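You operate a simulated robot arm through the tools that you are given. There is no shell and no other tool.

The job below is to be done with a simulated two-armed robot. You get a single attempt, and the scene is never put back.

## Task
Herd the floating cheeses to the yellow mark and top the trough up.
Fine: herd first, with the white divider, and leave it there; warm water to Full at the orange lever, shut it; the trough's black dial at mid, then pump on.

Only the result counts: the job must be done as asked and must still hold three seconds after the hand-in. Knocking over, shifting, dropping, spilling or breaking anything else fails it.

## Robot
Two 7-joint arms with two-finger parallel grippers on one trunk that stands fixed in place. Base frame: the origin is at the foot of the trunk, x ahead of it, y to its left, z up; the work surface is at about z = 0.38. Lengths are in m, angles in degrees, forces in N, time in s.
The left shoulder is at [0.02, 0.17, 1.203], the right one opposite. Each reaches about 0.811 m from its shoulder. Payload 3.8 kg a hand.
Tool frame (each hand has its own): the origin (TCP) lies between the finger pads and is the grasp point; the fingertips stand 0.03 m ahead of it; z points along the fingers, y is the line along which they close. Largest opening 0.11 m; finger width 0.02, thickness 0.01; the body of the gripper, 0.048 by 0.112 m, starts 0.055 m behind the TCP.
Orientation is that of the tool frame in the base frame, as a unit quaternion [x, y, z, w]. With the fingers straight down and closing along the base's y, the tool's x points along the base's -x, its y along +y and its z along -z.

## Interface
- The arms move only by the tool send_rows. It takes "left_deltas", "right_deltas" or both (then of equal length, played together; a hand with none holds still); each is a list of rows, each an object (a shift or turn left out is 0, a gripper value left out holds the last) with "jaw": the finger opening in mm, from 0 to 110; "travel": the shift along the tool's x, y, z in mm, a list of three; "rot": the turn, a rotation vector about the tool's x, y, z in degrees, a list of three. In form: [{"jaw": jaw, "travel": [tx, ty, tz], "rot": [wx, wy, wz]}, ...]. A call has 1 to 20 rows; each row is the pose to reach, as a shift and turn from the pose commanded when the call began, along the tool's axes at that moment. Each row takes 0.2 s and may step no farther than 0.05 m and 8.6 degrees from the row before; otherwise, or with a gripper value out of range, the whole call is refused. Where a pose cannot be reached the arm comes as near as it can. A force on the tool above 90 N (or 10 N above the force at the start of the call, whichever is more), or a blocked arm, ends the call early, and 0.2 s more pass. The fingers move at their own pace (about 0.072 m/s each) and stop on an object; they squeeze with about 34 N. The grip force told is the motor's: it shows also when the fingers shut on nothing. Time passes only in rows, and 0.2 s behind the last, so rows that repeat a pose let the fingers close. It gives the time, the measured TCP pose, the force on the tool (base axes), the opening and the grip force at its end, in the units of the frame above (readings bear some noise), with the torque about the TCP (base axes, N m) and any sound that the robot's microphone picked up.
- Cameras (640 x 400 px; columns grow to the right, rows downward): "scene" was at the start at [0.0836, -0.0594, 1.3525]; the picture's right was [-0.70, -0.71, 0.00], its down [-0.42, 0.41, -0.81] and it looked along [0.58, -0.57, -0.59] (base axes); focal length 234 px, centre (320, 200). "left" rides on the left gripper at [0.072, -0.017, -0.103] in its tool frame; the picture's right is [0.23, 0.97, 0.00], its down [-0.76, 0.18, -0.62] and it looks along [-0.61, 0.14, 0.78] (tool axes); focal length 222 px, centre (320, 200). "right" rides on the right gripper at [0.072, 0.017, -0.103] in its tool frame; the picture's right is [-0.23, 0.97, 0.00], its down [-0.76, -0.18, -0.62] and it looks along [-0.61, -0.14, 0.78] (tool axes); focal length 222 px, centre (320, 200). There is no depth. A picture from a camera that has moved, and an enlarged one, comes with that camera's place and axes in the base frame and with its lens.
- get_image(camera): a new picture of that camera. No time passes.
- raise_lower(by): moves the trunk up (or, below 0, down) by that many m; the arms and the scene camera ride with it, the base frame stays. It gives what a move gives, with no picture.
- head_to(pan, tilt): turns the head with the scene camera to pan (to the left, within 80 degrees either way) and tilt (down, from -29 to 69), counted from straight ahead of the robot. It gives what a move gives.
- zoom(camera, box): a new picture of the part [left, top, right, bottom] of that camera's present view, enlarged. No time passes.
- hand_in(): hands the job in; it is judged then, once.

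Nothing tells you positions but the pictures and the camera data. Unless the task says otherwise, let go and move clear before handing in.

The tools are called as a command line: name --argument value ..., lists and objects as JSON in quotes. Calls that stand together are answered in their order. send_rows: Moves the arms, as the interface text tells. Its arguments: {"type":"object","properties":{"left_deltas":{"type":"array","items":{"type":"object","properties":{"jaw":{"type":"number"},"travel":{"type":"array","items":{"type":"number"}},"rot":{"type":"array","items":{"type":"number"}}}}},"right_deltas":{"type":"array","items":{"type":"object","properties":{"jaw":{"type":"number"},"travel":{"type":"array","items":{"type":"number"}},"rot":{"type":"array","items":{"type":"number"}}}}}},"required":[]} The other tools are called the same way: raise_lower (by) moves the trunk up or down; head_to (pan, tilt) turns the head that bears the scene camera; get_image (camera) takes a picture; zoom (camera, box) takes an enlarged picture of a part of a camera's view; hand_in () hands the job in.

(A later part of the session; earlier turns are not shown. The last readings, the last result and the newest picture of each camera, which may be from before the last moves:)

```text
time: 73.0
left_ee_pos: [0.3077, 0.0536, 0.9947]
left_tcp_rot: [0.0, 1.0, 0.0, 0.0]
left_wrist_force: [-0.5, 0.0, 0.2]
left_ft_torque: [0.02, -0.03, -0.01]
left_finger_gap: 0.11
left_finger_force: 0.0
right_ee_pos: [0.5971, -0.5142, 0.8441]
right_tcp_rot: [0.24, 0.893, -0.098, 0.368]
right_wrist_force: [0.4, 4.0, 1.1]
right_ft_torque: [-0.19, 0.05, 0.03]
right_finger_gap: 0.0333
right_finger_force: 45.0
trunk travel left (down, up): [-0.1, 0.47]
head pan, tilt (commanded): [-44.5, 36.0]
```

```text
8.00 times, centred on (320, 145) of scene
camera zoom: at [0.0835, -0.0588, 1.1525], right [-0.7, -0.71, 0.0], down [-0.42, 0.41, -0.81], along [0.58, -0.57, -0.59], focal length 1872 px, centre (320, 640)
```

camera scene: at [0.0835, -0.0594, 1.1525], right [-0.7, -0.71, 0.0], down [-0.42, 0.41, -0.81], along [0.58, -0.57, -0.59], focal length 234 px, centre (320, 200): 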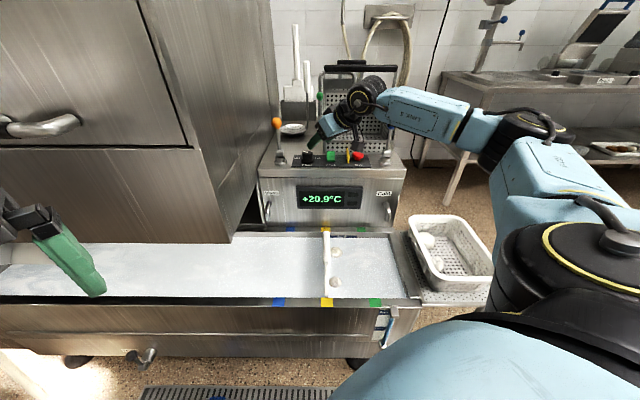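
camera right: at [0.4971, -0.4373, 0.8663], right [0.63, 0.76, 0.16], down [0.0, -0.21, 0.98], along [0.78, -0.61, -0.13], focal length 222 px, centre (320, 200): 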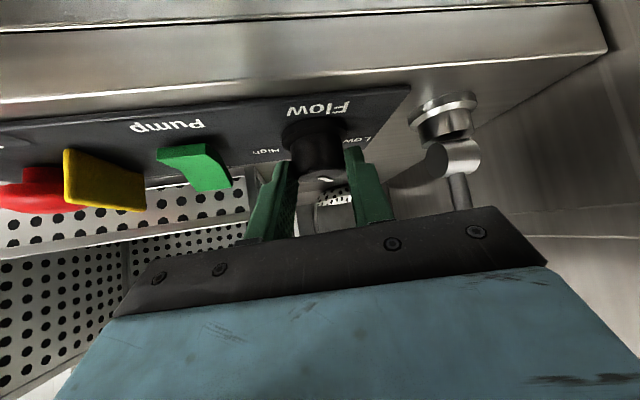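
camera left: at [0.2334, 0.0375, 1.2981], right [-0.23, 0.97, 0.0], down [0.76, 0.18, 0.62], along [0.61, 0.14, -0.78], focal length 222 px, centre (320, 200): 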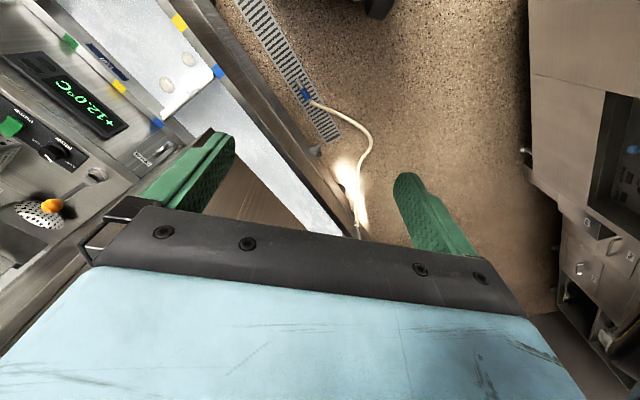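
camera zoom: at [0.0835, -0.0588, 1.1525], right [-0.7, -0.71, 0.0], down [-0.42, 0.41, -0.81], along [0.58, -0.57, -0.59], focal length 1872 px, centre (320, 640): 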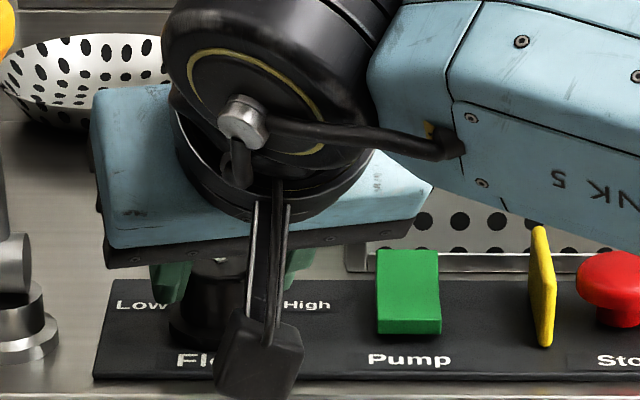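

The knob turned with the hand at very low force, and the pointer kept its place relative to the fingers. I'll turn the second 30°.

send_rows --right_deltas '[{"travel": [-0.1, 1.7, 0.1], "rot": [5.29, 0, 5.33]}, {"travel": [-0.3, 3.4, 0.3], "rot": [10.57, 0, 10.67]}, {"travel": [-0.7, 5, 0.7], "rot": [15.86, 0, 16]}, {"travel": [-1.3, 6.6, 1.3], "rot": [21.15, 0, 21.33]}, {"travel": [-1.3, 6.6, 1.3], "rot": [21.15, 0, 21.33]}]'

get_image --camera "right"

zoom --camera "scene" --box '[260, 120, 356, 180]'

```text
time: 74.2
left_ee_pos: [0.3076, 0.055, 0.9953]
left_tcp_rot: [0.0, 1.0, -0.001, 0.0]
left_wrist_force: [0.8, -0.1, -0.9]
left_ft_torque: [-0.04, -0.01, -0.04]
left_finger_gap: 0.11
left_finger_force: 0.1
right_ee_pos: [0.6019, -0.509, 0.8447]
right_tcp_rot: [0.463, 0.8, -0.189, 0.331]
right_wrist_force: [5.1, 8.7, 0.5]
right_ft_torque: [-0.08, -0.46, 0.13]
right_finger_gap: 0.0332
right_finger_force: 44.5
trunk travel left (down, up): [-0.1, 0.47]
head pan, tilt (commanded): [-44.5, 36.0]
```

```text
taken
camera right: at [0.5543, -0.3925, 0.8664], right [0.92, 0.35, 0.16], down [-0.11, -0.18, 0.98], along [0.37, -0.92, -0.13], focal length 222 px, centre (320, 200)
```

right: 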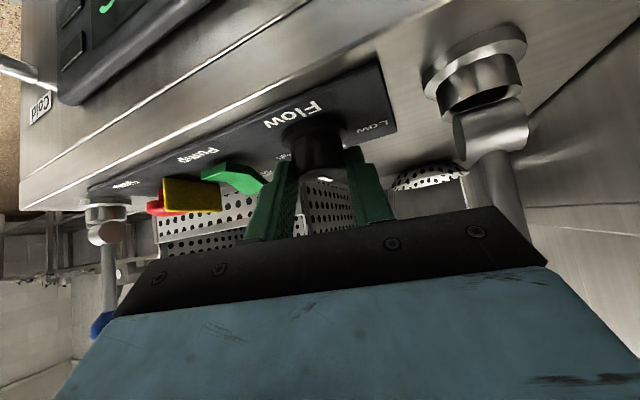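

```text
6.67 times, centred on (308, 150) of scene
camera zoom: at [0.0841, -0.0585, 1.1524], right [-0.7, -0.71, 0.0], down [-0.42, 0.41, -0.81], along [0.58, -0.57, -0.59], focal length 1560 px, centre (400, 533)
```

zoom: 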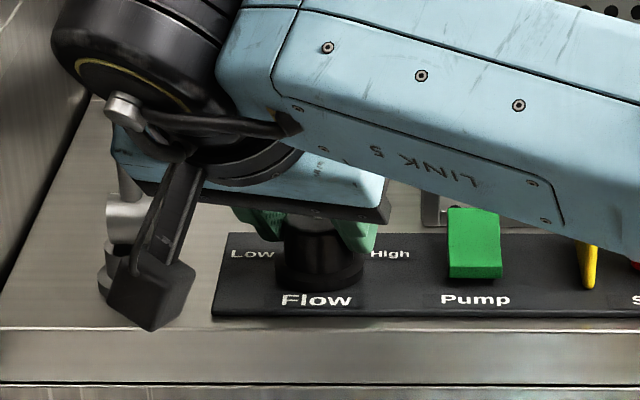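

The turn reached 60° with only about 10 N. I'll open the jaws and back off along the finger axis to read the pointer.

send_rows --right_deltas '[{"jaw": 45}, {"jaw": 60}, {"jaw": 60}, {"travel": [0, 0, -25]}, {"travel": [0, 0, -55]}, {"travel": [0, 0, -85]}, {"travel": [0, 0, -85]}]'

get_image --camera "right"

zoom --camera "scene" --box '[290, 140, 338, 170]'

get_image --camera "scene"

```text
time: 75.8
left_ee_pos: [0.3058, 0.0542, 0.9948]
left_tcp_rot: [-0.001, 1.0, 0.0, 0.001]
left_wrist_force: [0.0, -0.1, 0.4]
left_ft_torque: [0.0, -0.05, -0.01]
left_finger_gap: 0.1102
left_finger_force: 0.0
right_ee_pos: [0.5694, -0.4588, 0.9032]
right_tcp_rot: [0.463, 0.8, -0.19, 0.33]
right_wrist_force: [-0.2, 0.4, -0.5]
right_ft_torque: [0.01, 0.0, 0.02]
right_finger_gap: 0.0599
right_finger_force: 0.0
trunk travel left (down, up): [-0.1, 0.47]
head pan, tilt (commanded): [-44.5, 36.0]
```

```text
taken
camera right: at [0.5227, -0.3424, 0.9261], right [0.92, 0.35, 0.16], down [-0.1, -0.18, 0.98], along [0.37, -0.92, -0.13], focal length 222 px, centre (320, 200)
```

right: 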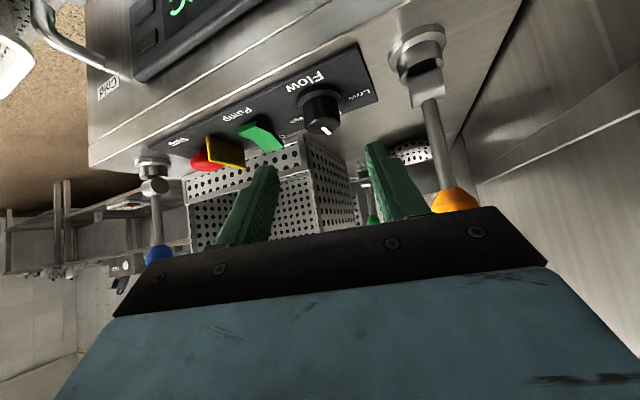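

```text
13.33 times, centred on (314, 155) of scene
camera zoom: at [0.0836, -0.0593, 1.1524], right [-0.7, -0.71, 0.0], down [-0.42, 0.41, -0.81], along [0.58, -0.57, -0.59], focal length 3120 px, centre (400, 800)
```

zoom: 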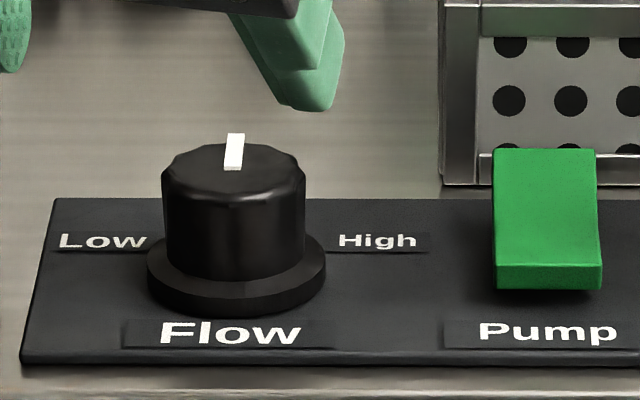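

```text
taken
camera scene: at [0.0836, -0.0593, 1.1524], right [-0.7, -0.71, 0.0], down [-0.42, 0.41, -0.81], along [0.58, -0.57, -0.59], focal length 234 px, centre (320, 200)
```

scene: 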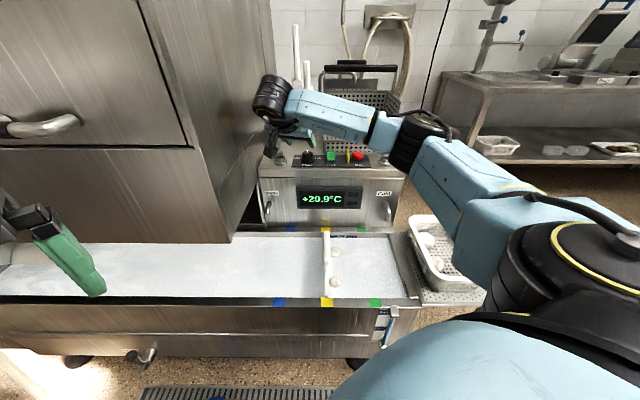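

The dial pointer now points straight at Mid. Next the pump rocker: I need to see which end is raised and where its O/I marks are.

zoom --camera "right" --box '[220, 90, 316, 150]'

zoom --camera "scene" --box '[314, 140, 362, 170]'

zoom --camera "left" --box '[0, 40, 160, 140]'

```text
6.67 times, centred on (268, 120) of right
camera zoom: at [0.5227, -0.3424, 0.9261], right [0.92, 0.35, 0.16], down [-0.1, -0.18, 0.98], along [0.37, -0.92, -0.13], focal length 1481 px, centre (667, 733)
```

zoom: 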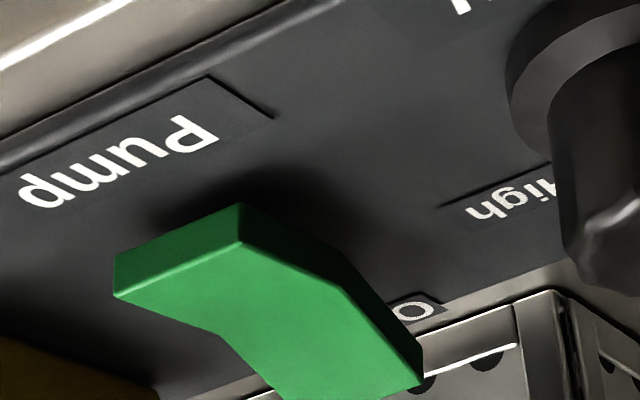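

```text
13.33 times, centred on (338, 155) of scene
camera zoom: at [0.0836, -0.0593, 1.1524], right [-0.7, -0.71, 0.0], down [-0.42, 0.41, -0.81], along [0.58, -0.57, -0.59], focal length 3120 px, centre (80, 800)
```

zoom: 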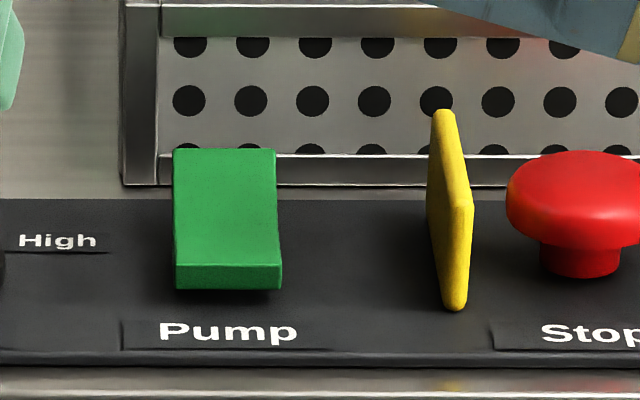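

```text
4.00 times, centred on (80, 90) of left
camera zoom: at [0.2336, 0.0375, 1.0981], right [-0.23, 0.97, 0.0], down [0.76, 0.18, 0.62], along [0.61, 0.14, -0.78], focal length 888 px, centre (1280, 640)
```

zoom: 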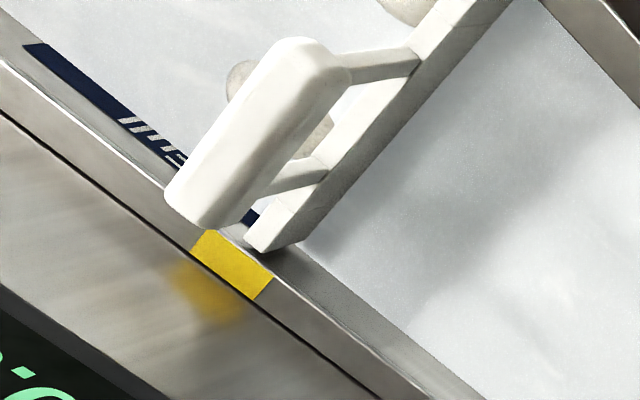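

The rocker's far end stands higher than its near end, and a label starting with "O" lies behind the far end. I need a steeper view to read it, so I'll raise the trunk and turn the hand downward over the panel.

raise_lower --by 0.2

get_image --camera "right"

get_image --camera "scene"

```text
time: 78.0
left_ee_pos: [0.3066, 0.0539, 1.1941]
left_tcp_rot: [0.0, 1.0, 0.0, 0.0]
left_wrist_force: [-0.3, 0.0, 0.8]
left_ft_torque: [0.01, -0.01, 0.0]
left_finger_gap: 0.1099
left_finger_force: 0.0
right_ee_pos: [0.57, -0.458, 1.1038]
right_tcp_rot: [0.463, 0.801, -0.19, 0.33]
right_wrist_force: [0.1, -0.5, 0.2]
right_ft_torque: [0.02, 0.0, -0.01]
right_finger_gap: 0.06
right_finger_force: 0.0
trunk travel left (down, up): [-0.3, 0.27]
head pan, tilt (commanded): [-44.5, 36.0]
```

```text
taken
camera right: at [0.523, -0.3426, 1.1258], right [0.92, 0.35, 0.16], down [-0.1, -0.18, 0.98], along [0.37, -0.92, -0.13], focal length 222 px, centre (320, 200)
```

right: 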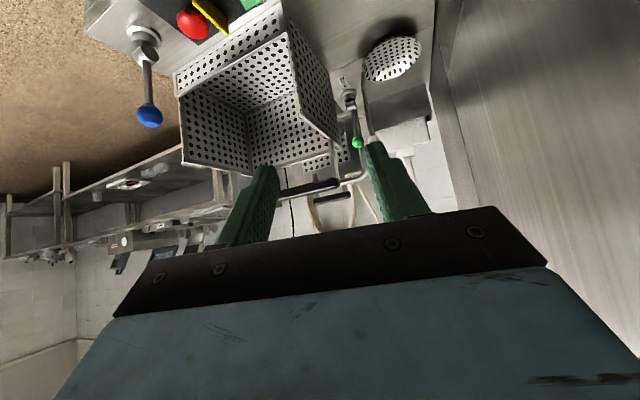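

```text
taken
camera scene: at [0.0837, -0.0594, 1.3523], right [-0.7, -0.71, 0.0], down [-0.42, 0.41, -0.81], along [0.58, -0.57, -0.59], focal length 234 px, centre (320, 200)
```

scene: 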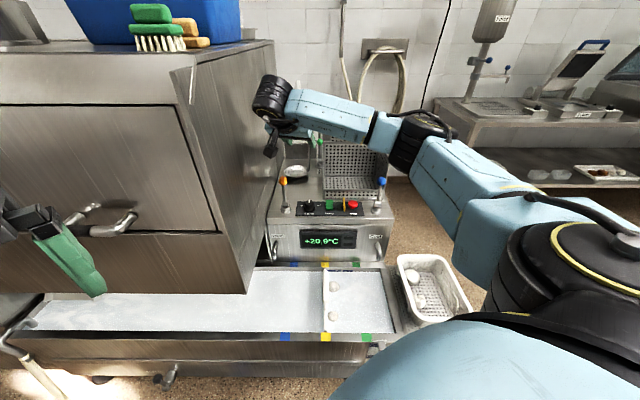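

The head is higher again, so I'll zoom on the rocker from here first. That may be enough to read it.

zoom --camera "scene" --box '[296, 190, 368, 222]'

zoom --camera "scene" --box '[316, 196, 348, 216]'

```text
8.89 times, centred on (332, 206) of scene
camera zoom: at [0.0837, -0.0594, 1.3523], right [-0.7, -0.71, 0.0], down [-0.42, 0.41, -0.81], along [0.58, -0.57, -0.59], focal length 2080 px, centre (213, 147)
```

zoom: 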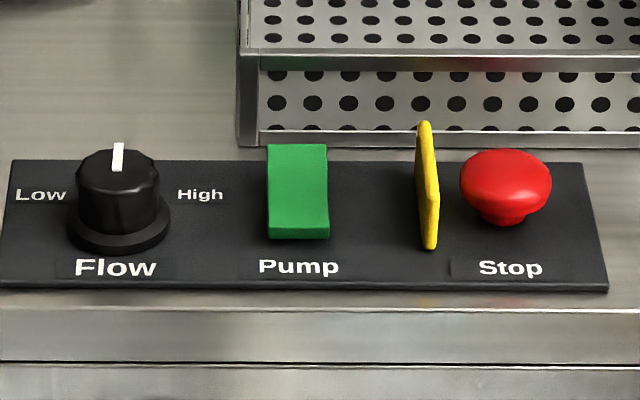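

```text
16.00 times, centred on (332, 206) of scene
camera zoom: at [0.0837, -0.0594, 1.3523], right [-0.7, -0.71, 0.0], down [-0.42, 0.41, -0.81], along [0.58, -0.57, -0.59], focal length 3744 px, centre (128, 104)
```

zoom: 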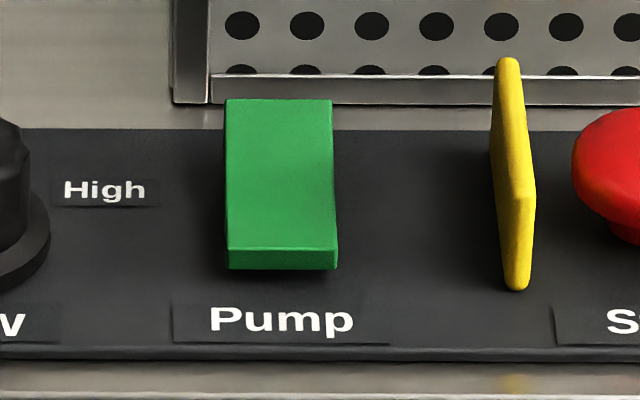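

I still can't see behind the rocker. I'll bring the right hand down over the panel in a near-vertical pose for a top view.

send_rows --right_deltas '[{"travel": [2.6, -17.4, 10], "rot": [0, 7.5, 0]}, {"travel": [5.2, -34.9, 20.1], "rot": [0, 15, 0]}, {"travel": [7.9, -52.3, 30.1], "rot": [0, 22.5, 0]}, {"travel": [10.5, -69.8, 40.2], "rot": [0, 30, 0]}, {"travel": [13.1, -87.2, 50.2], "rot": [0, 37.5, 0]}, {"travel": [15.7, -104.7, 60.3], "rot": [0, 45, 0]}, {"travel": [15.7, -104.7, 60.3], "rot": [0, 45, 0]}]'

get_image --camera "right"

```text
time: 79.6
left_ee_pos: [0.3072, 0.0549, 1.1944]
left_tcp_rot: [0.0, 1.0, -0.001, -0.001]
left_wrist_force: [-0.5, -0.1, -0.6]
left_ft_torque: [-0.03, -0.01, -0.01]
left_finger_gap: 0.11
left_finger_force: 0.2
right_ee_pos: [0.4958, -0.5372, 1.0506]
right_tcp_rot: [0.5, 0.866, 0.002, -0.002]
right_wrist_force: [0.1, -0.4, 1.1]
right_ft_torque: [0.0, -0.01, 0.01]
right_finger_gap: 0.0601
right_finger_force: 0.0
trunk travel left (down, up): [-0.3, 0.27]
head pan, tilt (commanded): [-44.5, 36.0]
```

```text
taken
camera right: at [0.4738, -0.4675, 1.1534], right [0.96, 0.29, 0.0], down [0.23, -0.75, 0.62], along [0.18, -0.59, -0.79], focal length 222 px, centre (320, 200)
```

right: 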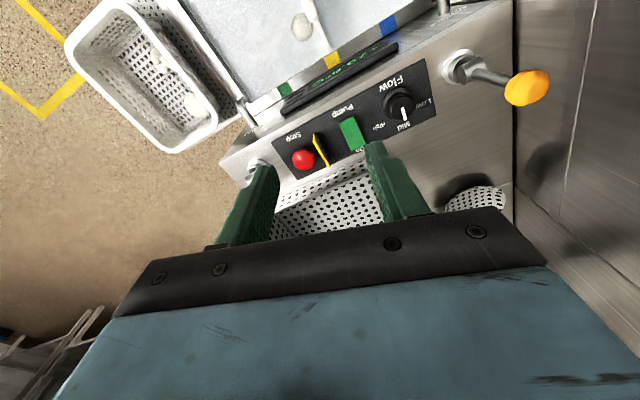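

The whole panel is visible from above now. I'll zoom on the rocker and the dial.

zoom --camera "right" --box '[316, 100, 396, 150]'

zoom --camera "right" --box '[370, 70, 450, 140]'

```text
8.00 times, centred on (356, 125) of right
camera zoom: at [0.4738, -0.4675, 1.1534], right [0.96, 0.29, 0.0], down [0.23, -0.75, 0.62], along [0.18, -0.59, -0.79], focal length 1777 px, centre (32, 800)
```

zoom: 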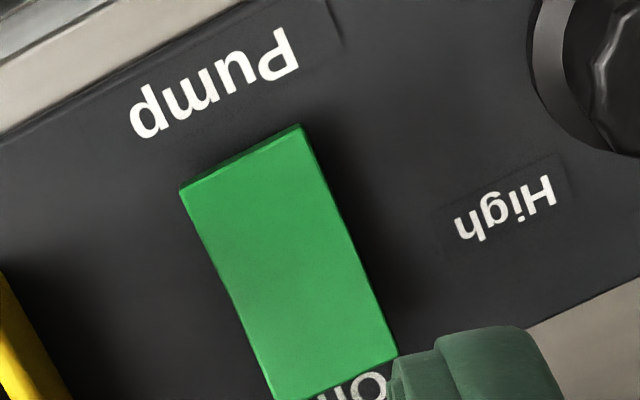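

```text
5.71 times, centred on (410, 105) of right
camera zoom: at [0.4738, -0.4675, 1.1534], right [0.96, 0.29, 0.0], down [0.23, -0.75, 0.62], along [0.18, -0.59, -0.79], focal length 1269 px, centre (-194, 743)
```

zoom: 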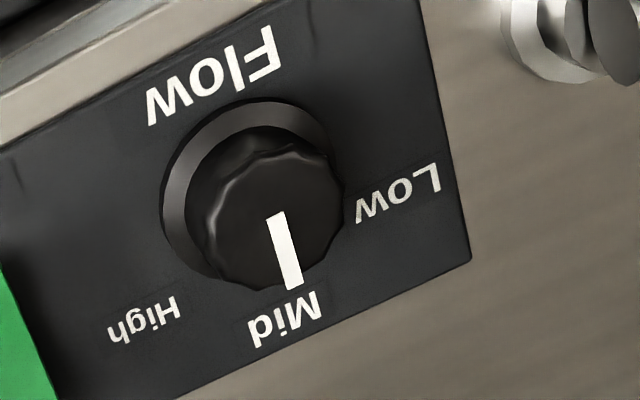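

The dial clearly points at Mid. The label at the rocker's far end looks like "On". I'll open the jaws so the finger clears the view and confirm.

send_rows --right_deltas '[{"jaw": 110, "travel": [-15, 0, 0]}, {"jaw": 110, "travel": [-15, 0, 0]}, {"jaw": 110, "travel": [-15, 0, 0]}]'

zoom --camera "right" --box '[310, 90, 406, 150]'

```text
time: 80.4
left_ee_pos: [0.306, 0.0546, 1.195]
left_tcp_rot: [0.0, 1.0, 0.0, 0.0]
left_wrist_force: [-0.1, 0.1, -0.1]
left_ft_torque: [-0.01, -0.06, 0.0]
left_finger_gap: 0.1098
left_finger_force: 0.0
right_ee_pos: [0.5033, -0.5516, 1.0503]
right_tcp_rot: [0.501, 0.866, 0.003, -0.002]
right_wrist_force: [-0.4, 0.2, -0.2]
right_ft_torque: [0.0, 0.01, 0.03]
right_finger_gap: 0.1099
right_finger_force: 0.1
trunk travel left (down, up): [-0.3, 0.27]
head pan, tilt (commanded): [-44.5, 36.0]
```

```text
6.67 times, centred on (358, 120) of right
camera zoom: at [0.4813, -0.4798, 1.1532], right [0.96, 0.29, 0.0], down [0.23, -0.75, 0.62], along [0.18, -0.59, -0.78], focal length 1481 px, centre (67, 733)
```

zoom: 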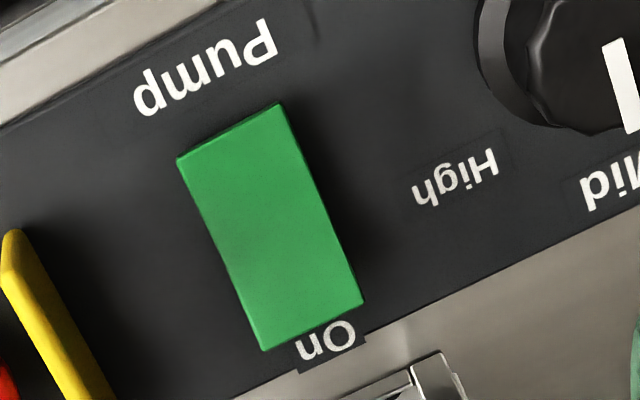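

The far end of the rocker is marked "On" and stands up, so it's off now and I must press the far end down. I'll close the fingers, pitch the hand forward again and retract to a safe pre-press position.

send_rows --right_deltas '[{"jaw": 0, "travel": [8.3, 1.2, 0], "rot": [-1, -7.46, -2.37]}, {"jaw": 0, "travel": [16.5, 2.4, 0], "rot": [-2, -14.9, -4.73]}, {"travel": [24.8, 3.6, 0], "rot": [-3, -22.4, -7.1]}, {"travel": [33, 4.7, 0], "rot": [-3.9, -29.8, -9.5]}, {"travel": [41.3, 5.9, 0], "rot": [-4.9, -37.3, -11.8]}, {"travel": [49.5, 7.1, 0], "rot": [-5.9, -44.75, -14.2]}, {"travel": [49.5, 7.1, 0], "rot": [-5.9, -44.75, -14.2]}]'

raise_lower --by -0.15

get_image --camera "right"

get_image --camera "scene"

```text
time: 82.0
left_ee_pos: [0.3072, 0.0534, 1.1939]
left_tcp_rot: [0.0, 1.0, -0.001, -0.001]
left_wrist_force: [-0.5, 0.0, -1.3]
left_ft_torque: [-0.01, -0.01, 0.0]
left_finger_gap: 0.11
left_finger_force: 0.2
right_ee_pos: [0.4849, -0.5054, 1.0516]
right_tcp_rot: [0.354, 0.853, -0.146, 0.353]
right_wrist_force: [0.3, -0.3, 1.4]
right_ft_torque: [0.0, -0.01, 0.01]
right_finger_gap: 0.0003
right_finger_force: 33.4
trunk travel left (down, up): [-0.3, 0.27]
head pan, tilt (commanded): [-44.5, 36.0]
```

```text
time: 83.7
left_ee_pos: [0.306, 0.0562, 1.045]
left_tcp_rot: [-0.001, 1.0, 0.0, 0.0]
left_wrist_force: [-0.4, -0.5, 0.0]
left_ft_torque: [-0.01, 0.0, -0.02]
left_finger_gap: 0.1099
left_finger_force: 0.1
right_ee_pos: [0.4841, -0.5046, 0.9011]
right_tcp_rot: [0.355, 0.854, -0.145, 0.352]
right_wrist_force: [-0.6, -0.1, -0.8]
right_ft_torque: [-0.02, 0.04, 0.02]
right_finger_gap: 0.0
right_finger_force: 34.0
trunk travel left (down, up): [-0.15, 0.42]
head pan, tilt (commanded): [-44.5, 36.0]
```

```text
taken
camera right: at [0.408, -0.4048, 0.9226], right [0.8, 0.57, 0.16], down [-0.06, -0.2, 0.98], along [0.59, -0.8, -0.13], focal length 222 px, centre (320, 200)
```

right: 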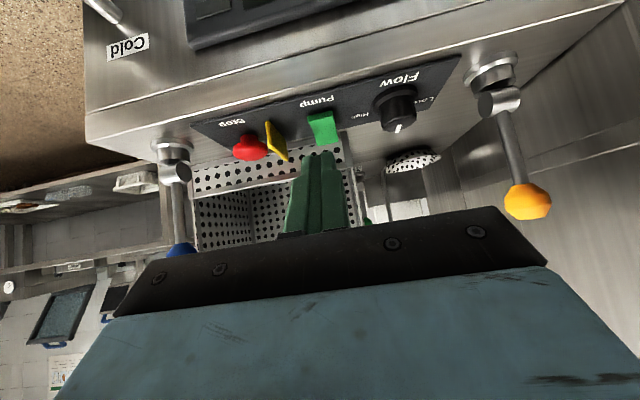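

```text
taken
camera scene: at [0.0835, -0.0593, 1.2026], right [-0.7, -0.71, 0.0], down [-0.42, 0.41, -0.81], along [0.58, -0.57, -0.59], focal length 234 px, centre (320, 200)
```

scene: 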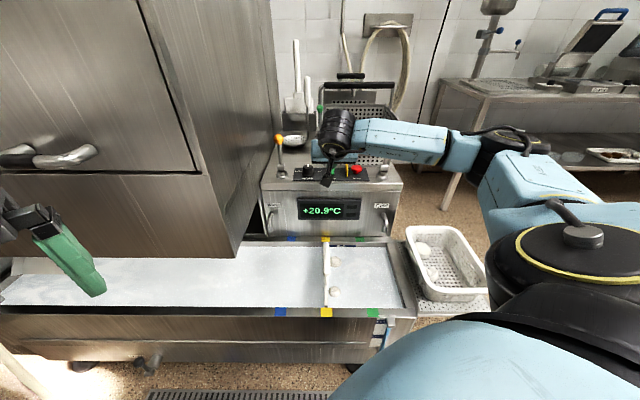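

Fingers are closed and in line with the rocker. I'll zoom to refine the position of the rocker's far end.

zoom --camera "right" --box '[270, 90, 366, 150]'

zoom --camera "scene" --box '[310, 150, 374, 190]'

```text
6.67 times, centred on (318, 120) of right
camera zoom: at [0.408, -0.4048, 0.9226], right [0.8, 0.57, 0.16], down [-0.06, -0.2, 0.98], along [0.59, -0.8, -0.13], focal length 1481 px, centre (333, 733)
```

zoom: 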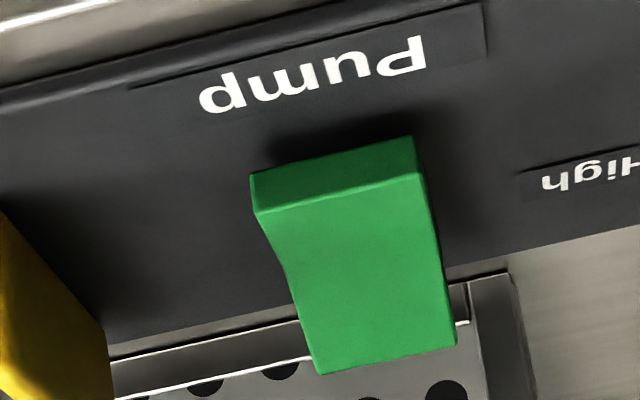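

```text
10.00 times, centred on (342, 170) of scene
camera zoom: at [0.0835, -0.0593, 1.2026], right [-0.7, -0.71, 0.0], down [-0.42, 0.41, -0.81], along [0.58, -0.57, -0.59], focal length 2340 px, centre (100, 500)
```

zoom: 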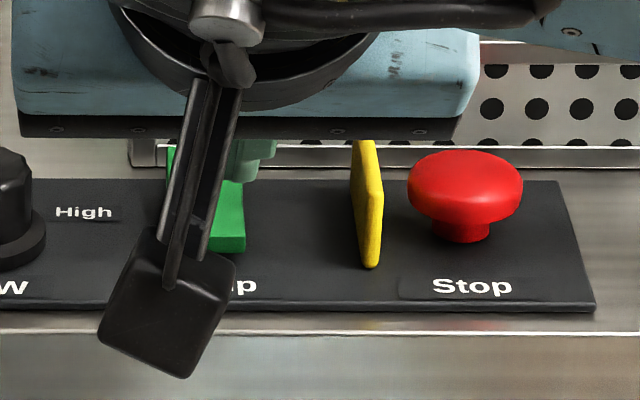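

The rocker's far edge is at p 0.014, q 0.831, z 0.825. I'll move the closed fingertips to about 10 mm above the far end and check.

send_rows --right_deltas '[{"travel": [-12.8, 0.5, 26]}, {"travel": [-25.7, 0.5, 52.1]}, {"travel": [-38.5, 0.5, 78.2]}, {"travel": [-51.3, 0.5, 104.2]}, {"travel": [-51.3, 0.5, 104.2]}]'

get_image --camera "right"

zoom --camera "scene" --box '[300, 130, 380, 180]'

```text
time: 84.9
left_ee_pos: [0.3078, 0.0539, 1.0441]
left_tcp_rot: [0.001, 1.0, 0.0, 0.0]
left_wrist_force: [-0.6, -0.9, -0.2]
left_ft_torque: [0.01, -0.01, 0.01]
left_finger_gap: 0.1102
left_finger_force: 0.0
right_ee_pos: [0.5617, -0.5813, 0.8626]
right_tcp_rot: [0.354, 0.854, -0.144, 0.353]
right_wrist_force: [0.0, -0.9, -0.2]
right_ft_torque: [-0.03, -0.01, 0.0]
right_finger_gap: 0.0001
right_finger_force: 34.0
trunk travel left (down, up): [-0.15, 0.42]
head pan, tilt (commanded): [-44.5, 36.0]
```

```text
taken
camera right: at [0.4868, -0.4822, 0.8845], right [0.8, 0.57, 0.16], down [-0.06, -0.2, 0.98], along [0.59, -0.79, -0.13], focal length 222 px, centre (320, 200)
```

right: 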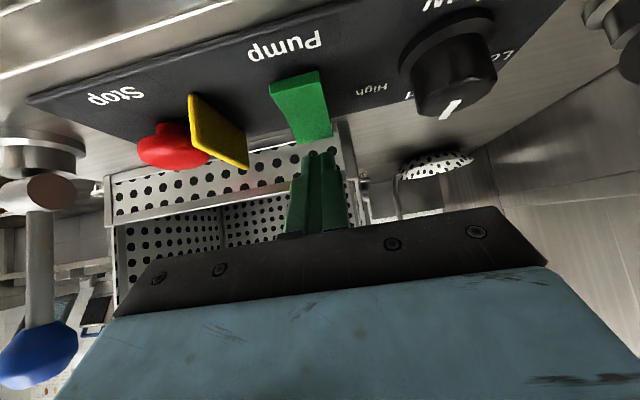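

```text
8.00 times, centred on (340, 155) of scene
camera zoom: at [0.0836, -0.0593, 1.2025], right [-0.7, -0.71, 0.0], down [-0.42, 0.41, -0.81], along [0.58, -0.57, -0.59], focal length 1872 px, centre (160, 560)
```

zoom: 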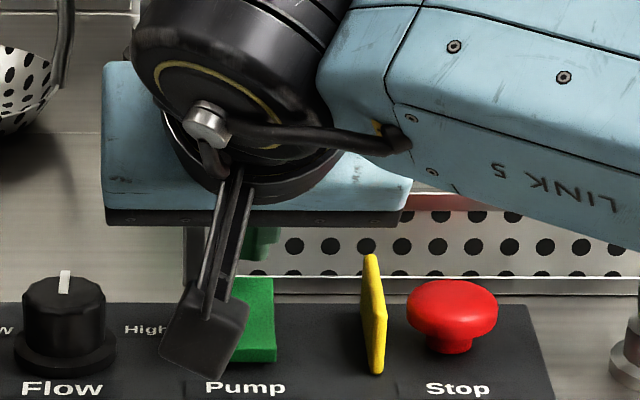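

The fingertips are just above the rocker's far end. I'll shift 2.5 mm to centre on it and press straight down in small steps, watching force and sound.

send_rows --right_deltas '[{"travel": [0, -2.5, 0]}, {"travel": [2.8, -2.5, 2.8]}, {"travel": [5.6, -2.5, 5.7]}, {"travel": [8.5, -2.5, 8.5]}, {"travel": [8.5, -2.5, 8.5]}]'

get_image --camera "right"

```text
time: 86.1
left_ee_pos: [0.3067, 0.0551, 1.044]
left_tcp_rot: [0.0, 1.0, 0.0, 0.0]
left_wrist_force: [-0.6, 0.4, -0.4]
left_ft_torque: [-0.01, -0.02, 0.02]
left_finger_gap: 0.1099
left_finger_force: 0.1
right_ee_pos: [0.5605, -0.5848, 0.8507]
right_tcp_rot: [0.355, 0.854, -0.146, 0.353]
right_wrist_force: [0.2, 0.1, 1.3]
right_ft_torque: [-0.05, -0.02, -0.03]
right_finger_gap: 0.0001
right_finger_force: 34.0
trunk travel left (down, up): [-0.15, 0.42]
head pan, tilt (commanded): [-44.5, 36.0]
```

```text
taken
camera right: at [0.4845, -0.4837, 0.8729], right [0.8, 0.57, 0.16], down [-0.06, -0.2, 0.98], along [0.59, -0.8, -0.13], focal length 222 px, centre (320, 200)
```

right: 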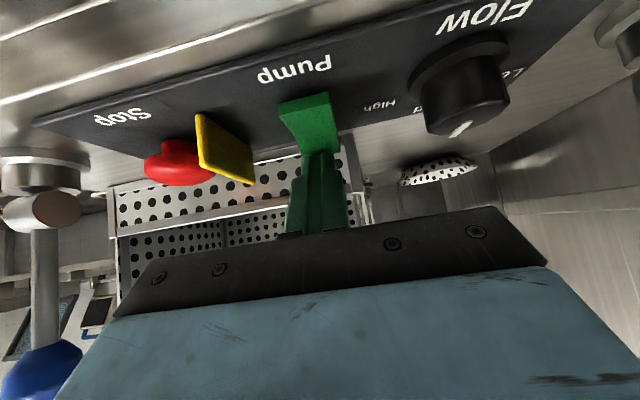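

There's barely any contact yet. I'll continue downward in small steps.

send_rows --right_deltas '[{"travel": [1.4, 0, 1.4]}, {"travel": [2.8, 0, 2.8]}, {"travel": [4.2, 0, 4.3]}, {"travel": [5.6, 0, 5.7]}]'

get_image --camera "right"

zoom --camera "scene" --box '[300, 130, 380, 180]'

```text
time: 87.1
left_ee_pos: [0.3068, 0.0556, 1.0446]
left_tcp_rot: [0.0, 1.0, 0.0, 0.0]
left_wrist_force: [0.6, 0.0, -0.9]
left_ft_torque: [0.0, 0.01, 0.0]
left_finger_gap: 0.1099
left_finger_force: 0.0
right_ee_pos: [0.5595, -0.5842, 0.8444]
right_tcp_rot: [0.355, 0.853, -0.145, 0.354]
right_wrist_force: [-0.8, 0.0, 6.6]
right_ft_torque: [-0.07, -0.03, 0.0]
right_finger_gap: 0.0001
right_finger_force: 33.8
trunk travel left (down, up): [-0.15, 0.42]
head pan, tilt (commanded): [-44.5, 36.0]
```

```text
taken
camera right: at [0.4841, -0.4838, 0.8661], right [0.8, 0.57, 0.16], down [-0.06, -0.2, 0.98], along [0.59, -0.8, -0.12], focal length 222 px, centre (320, 200)
```

right: 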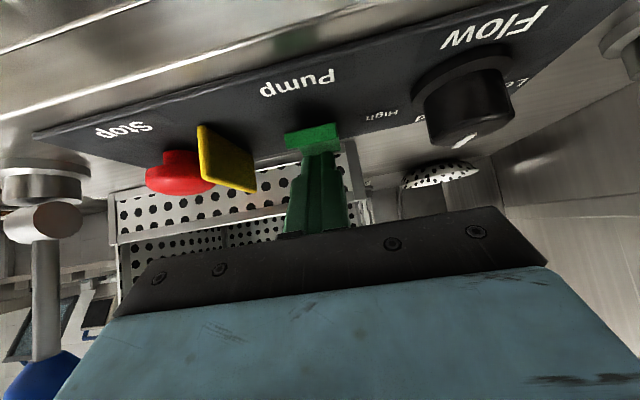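

```text
8.00 times, centred on (340, 155) of scene
camera zoom: at [0.0829, -0.0587, 1.2026], right [-0.7, -0.71, 0.0], down [-0.42, 0.41, -0.81], along [0.58, -0.57, -0.59], focal length 1872 px, centre (160, 560)
```

zoom: 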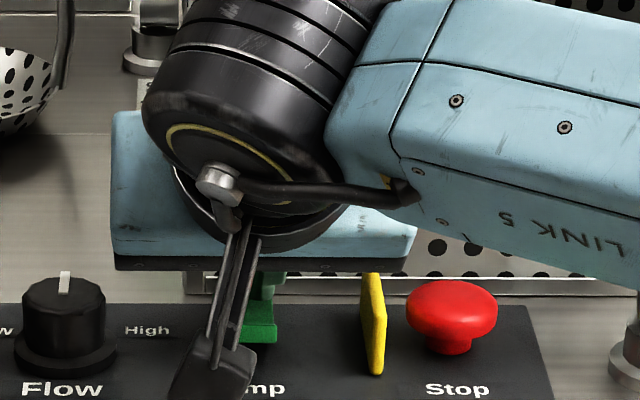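

The rocker has tipped and its near end is now up. I'll press 3 mm more to be sure it latches, then lift off.

send_rows --right_deltas '[{"travel": [1.1, 0, 1.1]}, {"travel": [2.1, 0, 2.1]}, {"travel": [2.1, 0, 2.1]}]'

get_image --camera "right"

```text
time: 87.9
left_ee_pos: [0.3048, 0.0548, 1.0448]
left_tcp_rot: [0.0, 1.0, -0.001, 0.002]
left_wrist_force: [0.2, 0.0, 0.3]
left_ft_torque: [-0.01, 0.03, 0.02]
left_finger_gap: 0.11
left_finger_force: 0.0
right_ee_pos: [0.5605, -0.5841, 0.8444]
right_tcp_rot: [0.355, 0.852, -0.145, 0.356]
right_wrist_force: [0.8, -3.8, 22.0]
right_ft_torque: [-0.36, -0.25, 0.15]
right_finger_gap: 0.0
right_finger_force: 33.5
trunk travel left (down, up): [-0.15, 0.42]
head pan, tilt (commanded): [-44.5, 36.0]
```

```text
taken
camera right: at [0.484, -0.4838, 0.8653], right [0.8, 0.57, 0.17], down [-0.06, -0.2, 0.98], along [0.59, -0.8, -0.12], focal length 222 px, centre (320, 200)
```

right: 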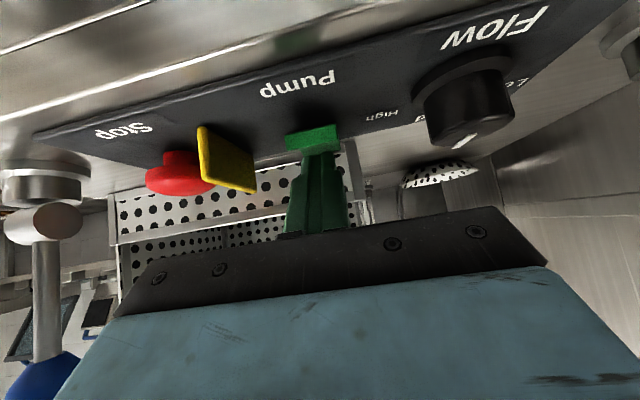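

It's firmly at its stop at 22 N. I'll lift straight up, then retract.

send_rows --right_deltas '[{"travel": [-5, 0, -5]}, {"travel": [-14, 0, -14]}, {"travel": [-28, 0, -28]}, {"travel": [-28, 0, -65]}, {"travel": [-28, 0, -105]}, {"travel": [-28, 0, -105]}]'

get_image --camera "right"

get_image --camera "scene"

zoom --camera "scene" --box '[290, 150, 386, 190]'

```text
time: 89.3
left_ee_pos: [0.3067, 0.0534, 1.0439]
left_tcp_rot: [-0.001, 1.0, 0.001, 0.0]
left_wrist_force: [0.2, 0.5, 0.0]
left_ft_torque: [0.01, 0.01, 0.01]
left_finger_gap: 0.1098
left_finger_force: 0.1
right_ee_pos: [0.5215, -0.5444, 0.9344]
right_tcp_rot: [0.355, 0.854, -0.145, 0.353]
right_wrist_force: [-0.3, -0.4, -0.2]
right_ft_torque: [0.04, 0.01, -0.01]
right_finger_gap: 0.0
right_finger_force: 33.9
trunk travel left (down, up): [-0.15, 0.42]
head pan, tilt (commanded): [-44.5, 36.0]
```

```text
taken
camera right: at [0.4463, -0.4457, 0.9562], right [0.8, 0.57, 0.16], down [-0.06, -0.2, 0.98], along [0.59, -0.8, -0.13], focal length 222 px, centre (320, 200)
```

right: 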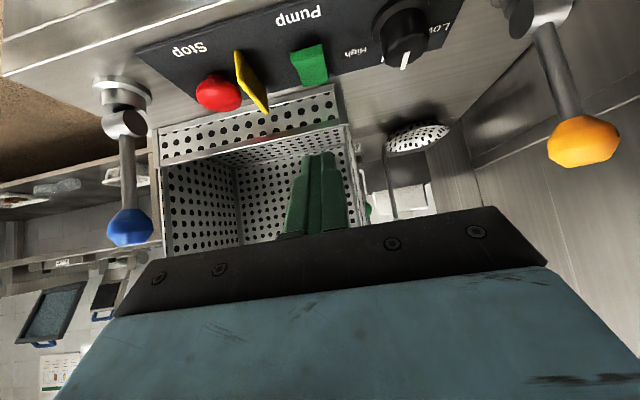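

```text
taken
camera scene: at [0.0837, -0.0594, 1.2024], right [-0.7, -0.71, 0.0], down [-0.42, 0.41, -0.81], along [0.58, -0.57, -0.59], focal length 234 px, centre (320, 200)
```

scene: 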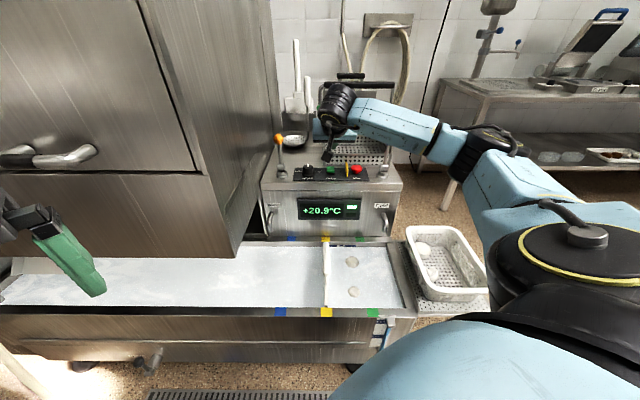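

```text
6.67 times, centred on (338, 170) of scene
camera zoom: at [0.0837, -0.0594, 1.2024], right [-0.7, -0.71, 0.0], down [-0.42, 0.41, -0.81], along [0.58, -0.57, -0.59], focal length 1560 px, centre (200, 400)
```

zoom: 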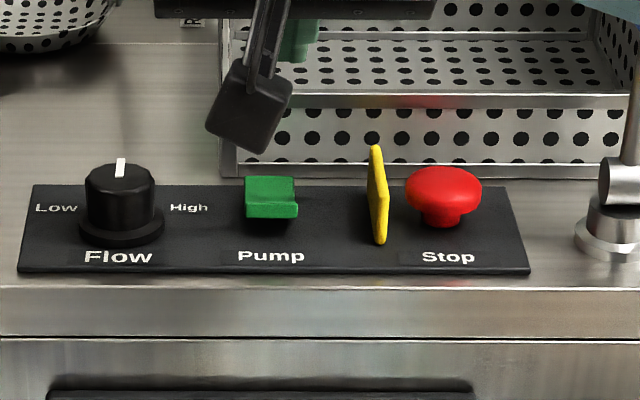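

The rocker stays down at On, an indicator has lit beside the display, and the current is moving the cheeses within their pen. I'll move the right hand clear and check the trough.

send_rows --right_deltas '[{"travel": [10, -5, -30]}, {"travel": [20, -10, -65]}, {"travel": [30, -15, -100]}, {"travel": [30, -15, -130]}, {"travel": [30, -15, -130]}]'

zoom --camera "scene" --box '[260, 190, 420, 320]'

zoom --camera "scene" --box '[260, 120, 420, 220]'

get_image --camera "scene"

```text
time: 90.5
left_ee_pos: [0.3066, 0.054, 1.0445]
left_tcp_rot: [0.0, 1.0, 0.0, -0.001]
left_wrist_force: [0.1, -0.4, -0.5]
left_ft_torque: [0.0, 0.0, -0.01]
left_finger_gap: 0.1099
left_finger_force: 0.1
right_ee_pos: [0.4332, -0.4771, 1.0051]
right_tcp_rot: [0.356, 0.854, -0.145, 0.352]
right_wrist_force: [-0.2, 0.0, -0.3]
right_ft_torque: [0.0, 0.0, 0.01]
right_finger_gap: 0.0001
right_finger_force: 33.9
trunk travel left (down, up): [-0.15, 0.42]
head pan, tilt (commanded): [-44.5, 36.0]
```

```text
3.08 times, centred on (340, 255) of scene
camera zoom: at [0.0836, -0.0594, 1.2024], right [-0.7, -0.71, 0.0], down [-0.42, 0.41, -0.81], along [0.58, -0.57, -0.59], focal length 720 px, centre (258, 31)
```

zoom: 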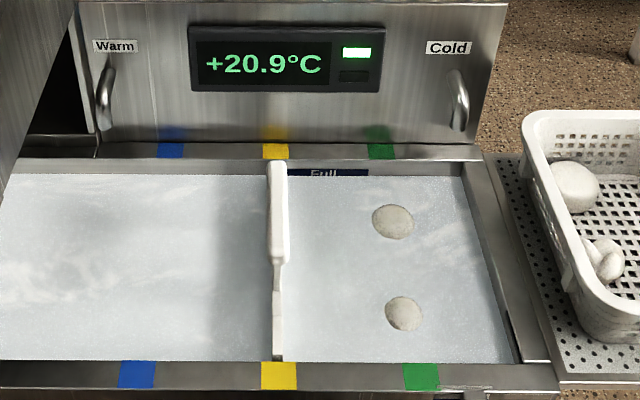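

```text
4.00 times, centred on (340, 170) of scene
camera zoom: at [0.0836, -0.0594, 1.2024], right [-0.7, -0.71, 0.0], down [-0.42, 0.41, -0.81], along [0.58, -0.57, -0.59], focal length 936 px, centre (240, 320)
```

zoom: 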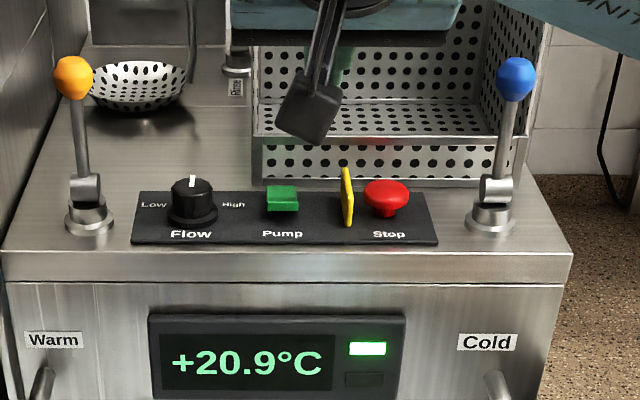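

```text
taken
camera scene: at [0.0836, -0.0594, 1.2024], right [-0.7, -0.71, 0.0], down [-0.42, 0.41, -0.81], along [0.58, -0.57, -0.59], focal length 234 px, centre (320, 200)
```

scene: 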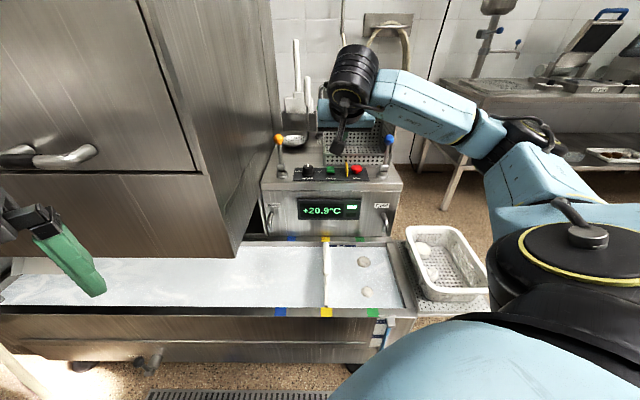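

The pump indicator is lit, the flow is shut, and the divider is in place. I'll wait a few seconds and confirm that the level, cheeses and divider stay put.

send_rows --right_deltas '[{"travel": [0, 0, 0]}, {"travel": [0, 0, 0]}, {"travel": [0, 0, 0]}, {"travel": [0, 0, 0]}, {"travel": [0, 0, 0]}, {"travel": [0, 0, 0]}, {"travel": [0, 0, 0]}, {"travel": [0, 0, 0]}, {"travel": [0, 0, 0]}, {"travel": [0, 0, 0]}, {"travel": [0, 0, 0]}, {"travel": [0, 0, 0]}, {"travel": [0, 0, 0]}, {"travel": [0, 0, 0]}, {"travel": [0, 0, 0]}, {"travel": [0, 0, 0]}, {"travel": [0, 0, 0]}, {"travel": [0, 0, 0]}, {"travel": [0, 0, 0]}]'

zoom --camera "scene" --box '[260, 190, 420, 320]'

zoom --camera "scene" --box '[318, 230, 366, 260]'

zoom --camera "scene" --box '[290, 290, 354, 330]'

```text
time: 94.5
left_ee_pos: [0.307, 0.0535, 1.0442]
left_tcp_rot: [0.0, 1.0, 0.001, 0.0]
left_wrist_force: [0.5, 0.5, -0.2]
left_ft_torque: [-0.02, 0.0, 0.03]
left_finger_gap: 0.11
left_finger_force: 0.1
right_ee_pos: [0.4324, -0.4752, 1.0055]
right_tcp_rot: [0.354, 0.854, -0.144, 0.353]
right_wrist_force: [0.4, -0.2, -0.2]
right_ft_torque: [0.01, -0.03, 0.0]
right_finger_gap: 0.0001
right_finger_force: 33.9
trunk travel left (down, up): [-0.15, 0.42]
head pan, tilt (commanded): [-44.5, 36.0]
```

```text
3.08 times, centred on (340, 255) of scene
camera zoom: at [0.0836, -0.0593, 1.2025], right [-0.7, -0.71, 0.0], down [-0.42, 0.41, -0.81], along [0.58, -0.57, -0.59], focal length 720 px, centre (258, 31)
```

zoom: 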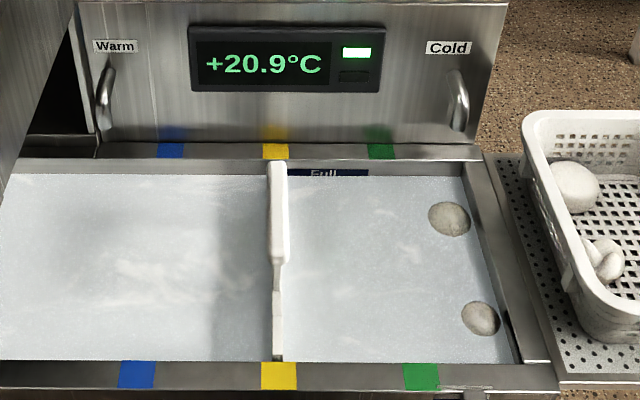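

```text
13.33 times, centred on (342, 245) of scene
camera zoom: at [0.0836, -0.0593, 1.2025], right [-0.7, -0.71, 0.0], down [-0.42, 0.41, -0.81], along [0.58, -0.57, -0.59], focal length 3120 px, centre (27, -400)
```

zoom: 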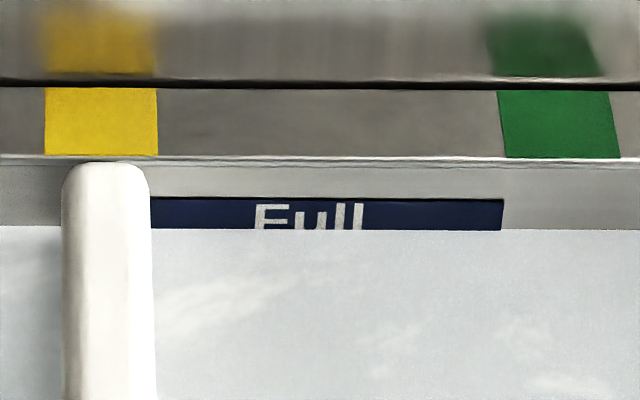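

```text
10.00 times, centred on (322, 310) of scene
camera zoom: at [0.0836, -0.0593, 1.2025], right [-0.7, -0.71, 0.0], down [-0.42, 0.41, -0.81], along [0.58, -0.57, -0.59], focal length 2340 px, centre (300, -900)
```

zoom: 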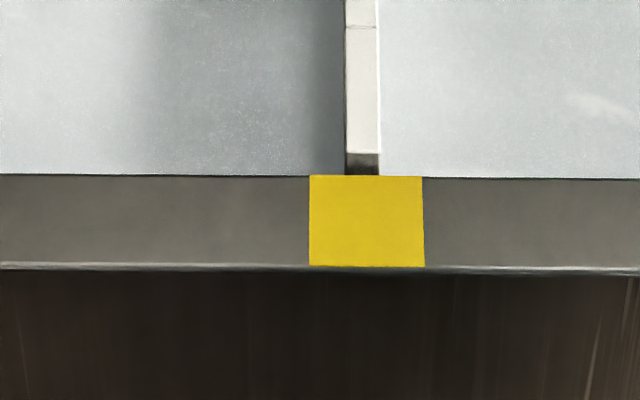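

The divider is centred on yellow, the level is holding on the Full label, and the pump is on. The cheeses are drifting toward the end wall. I'll wait once more to make sure they stay in the pen.

send_rows --right_deltas '[{"travel": [0, 0, 0]}, {"travel": [0, 0, 0]}, {"travel": [0, 0, 0]}, {"travel": [0, 0, 0]}, {"travel": [0, 0, 0]}, {"travel": [0, 0, 0]}, {"travel": [0, 0, 0]}, {"travel": [0, 0, 0]}, {"travel": [0, 0, 0]}, {"travel": [0, 0, 0]}, {"travel": [0, 0, 0]}, {"travel": [0, 0, 0]}, {"travel": [0, 0, 0]}, {"travel": [0, 0, 0]}, {"travel": [0, 0, 0]}, {"travel": [0, 0, 0]}, {"travel": [0, 0, 0]}, {"travel": [0, 0, 0]}, {"travel": [0, 0, 0]}]'

zoom --camera "scene" --box '[260, 190, 420, 320]'

zoom --camera "scene" --box '[260, 120, 420, 220]'

zoom --camera "scene" --box '[318, 230, 366, 260]'

```text
time: 98.5
left_ee_pos: [0.3072, 0.0542, 1.0437]
left_tcp_rot: [-0.001, 1.0, 0.0, 0.0]
left_wrist_force: [-0.2, -0.5, -0.2]
left_ft_torque: [-0.03, 0.02, -0.02]
left_finger_gap: 0.1101
left_finger_force: 0.1
right_ee_pos: [0.4317, -0.4764, 1.005]
right_tcp_rot: [0.354, 0.854, -0.145, 0.353]
right_wrist_force: [0.5, 0.3, 0.2]
right_ft_torque: [0.02, -0.02, -0.03]
right_finger_gap: 0.0
right_finger_force: 33.7
trunk travel left (down, up): [-0.15, 0.42]
head pan, tilt (commanded): [-44.5, 36.0]
```

```text
3.08 times, centred on (340, 255) of scene
camera zoom: at [0.0836, -0.0593, 1.2025], right [-0.7, -0.71, 0.0], down [-0.42, 0.41, -0.81], along [0.58, -0.57, -0.59], focal length 720 px, centre (258, 31)
```

zoom: 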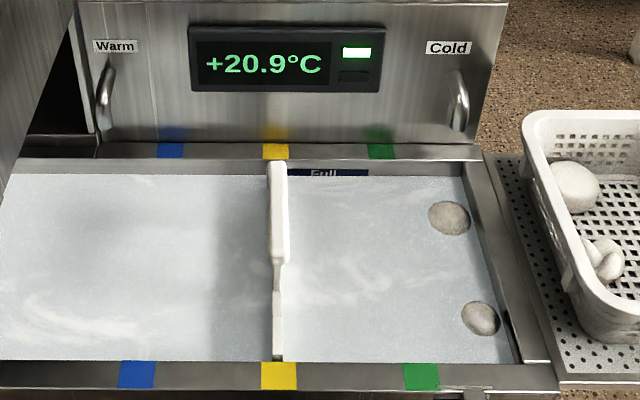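

```text
4.00 times, centred on (340, 170) of scene
camera zoom: at [0.0836, -0.0593, 1.2025], right [-0.7, -0.71, 0.0], down [-0.42, 0.41, -0.81], along [0.58, -0.57, -0.59], focal length 936 px, centre (240, 320)
```

zoom: 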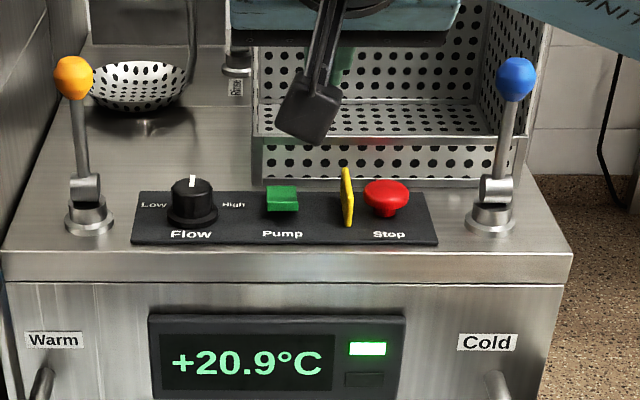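

```text
13.33 times, centred on (342, 245) of scene
camera zoom: at [0.0836, -0.0593, 1.2025], right [-0.7, -0.71, 0.0], down [-0.42, 0.41, -0.81], along [0.58, -0.57, -0.59], focal length 3120 px, centre (27, -400)
```

zoom: 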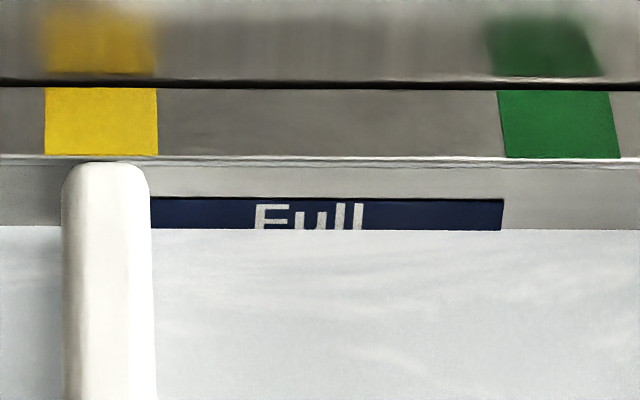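

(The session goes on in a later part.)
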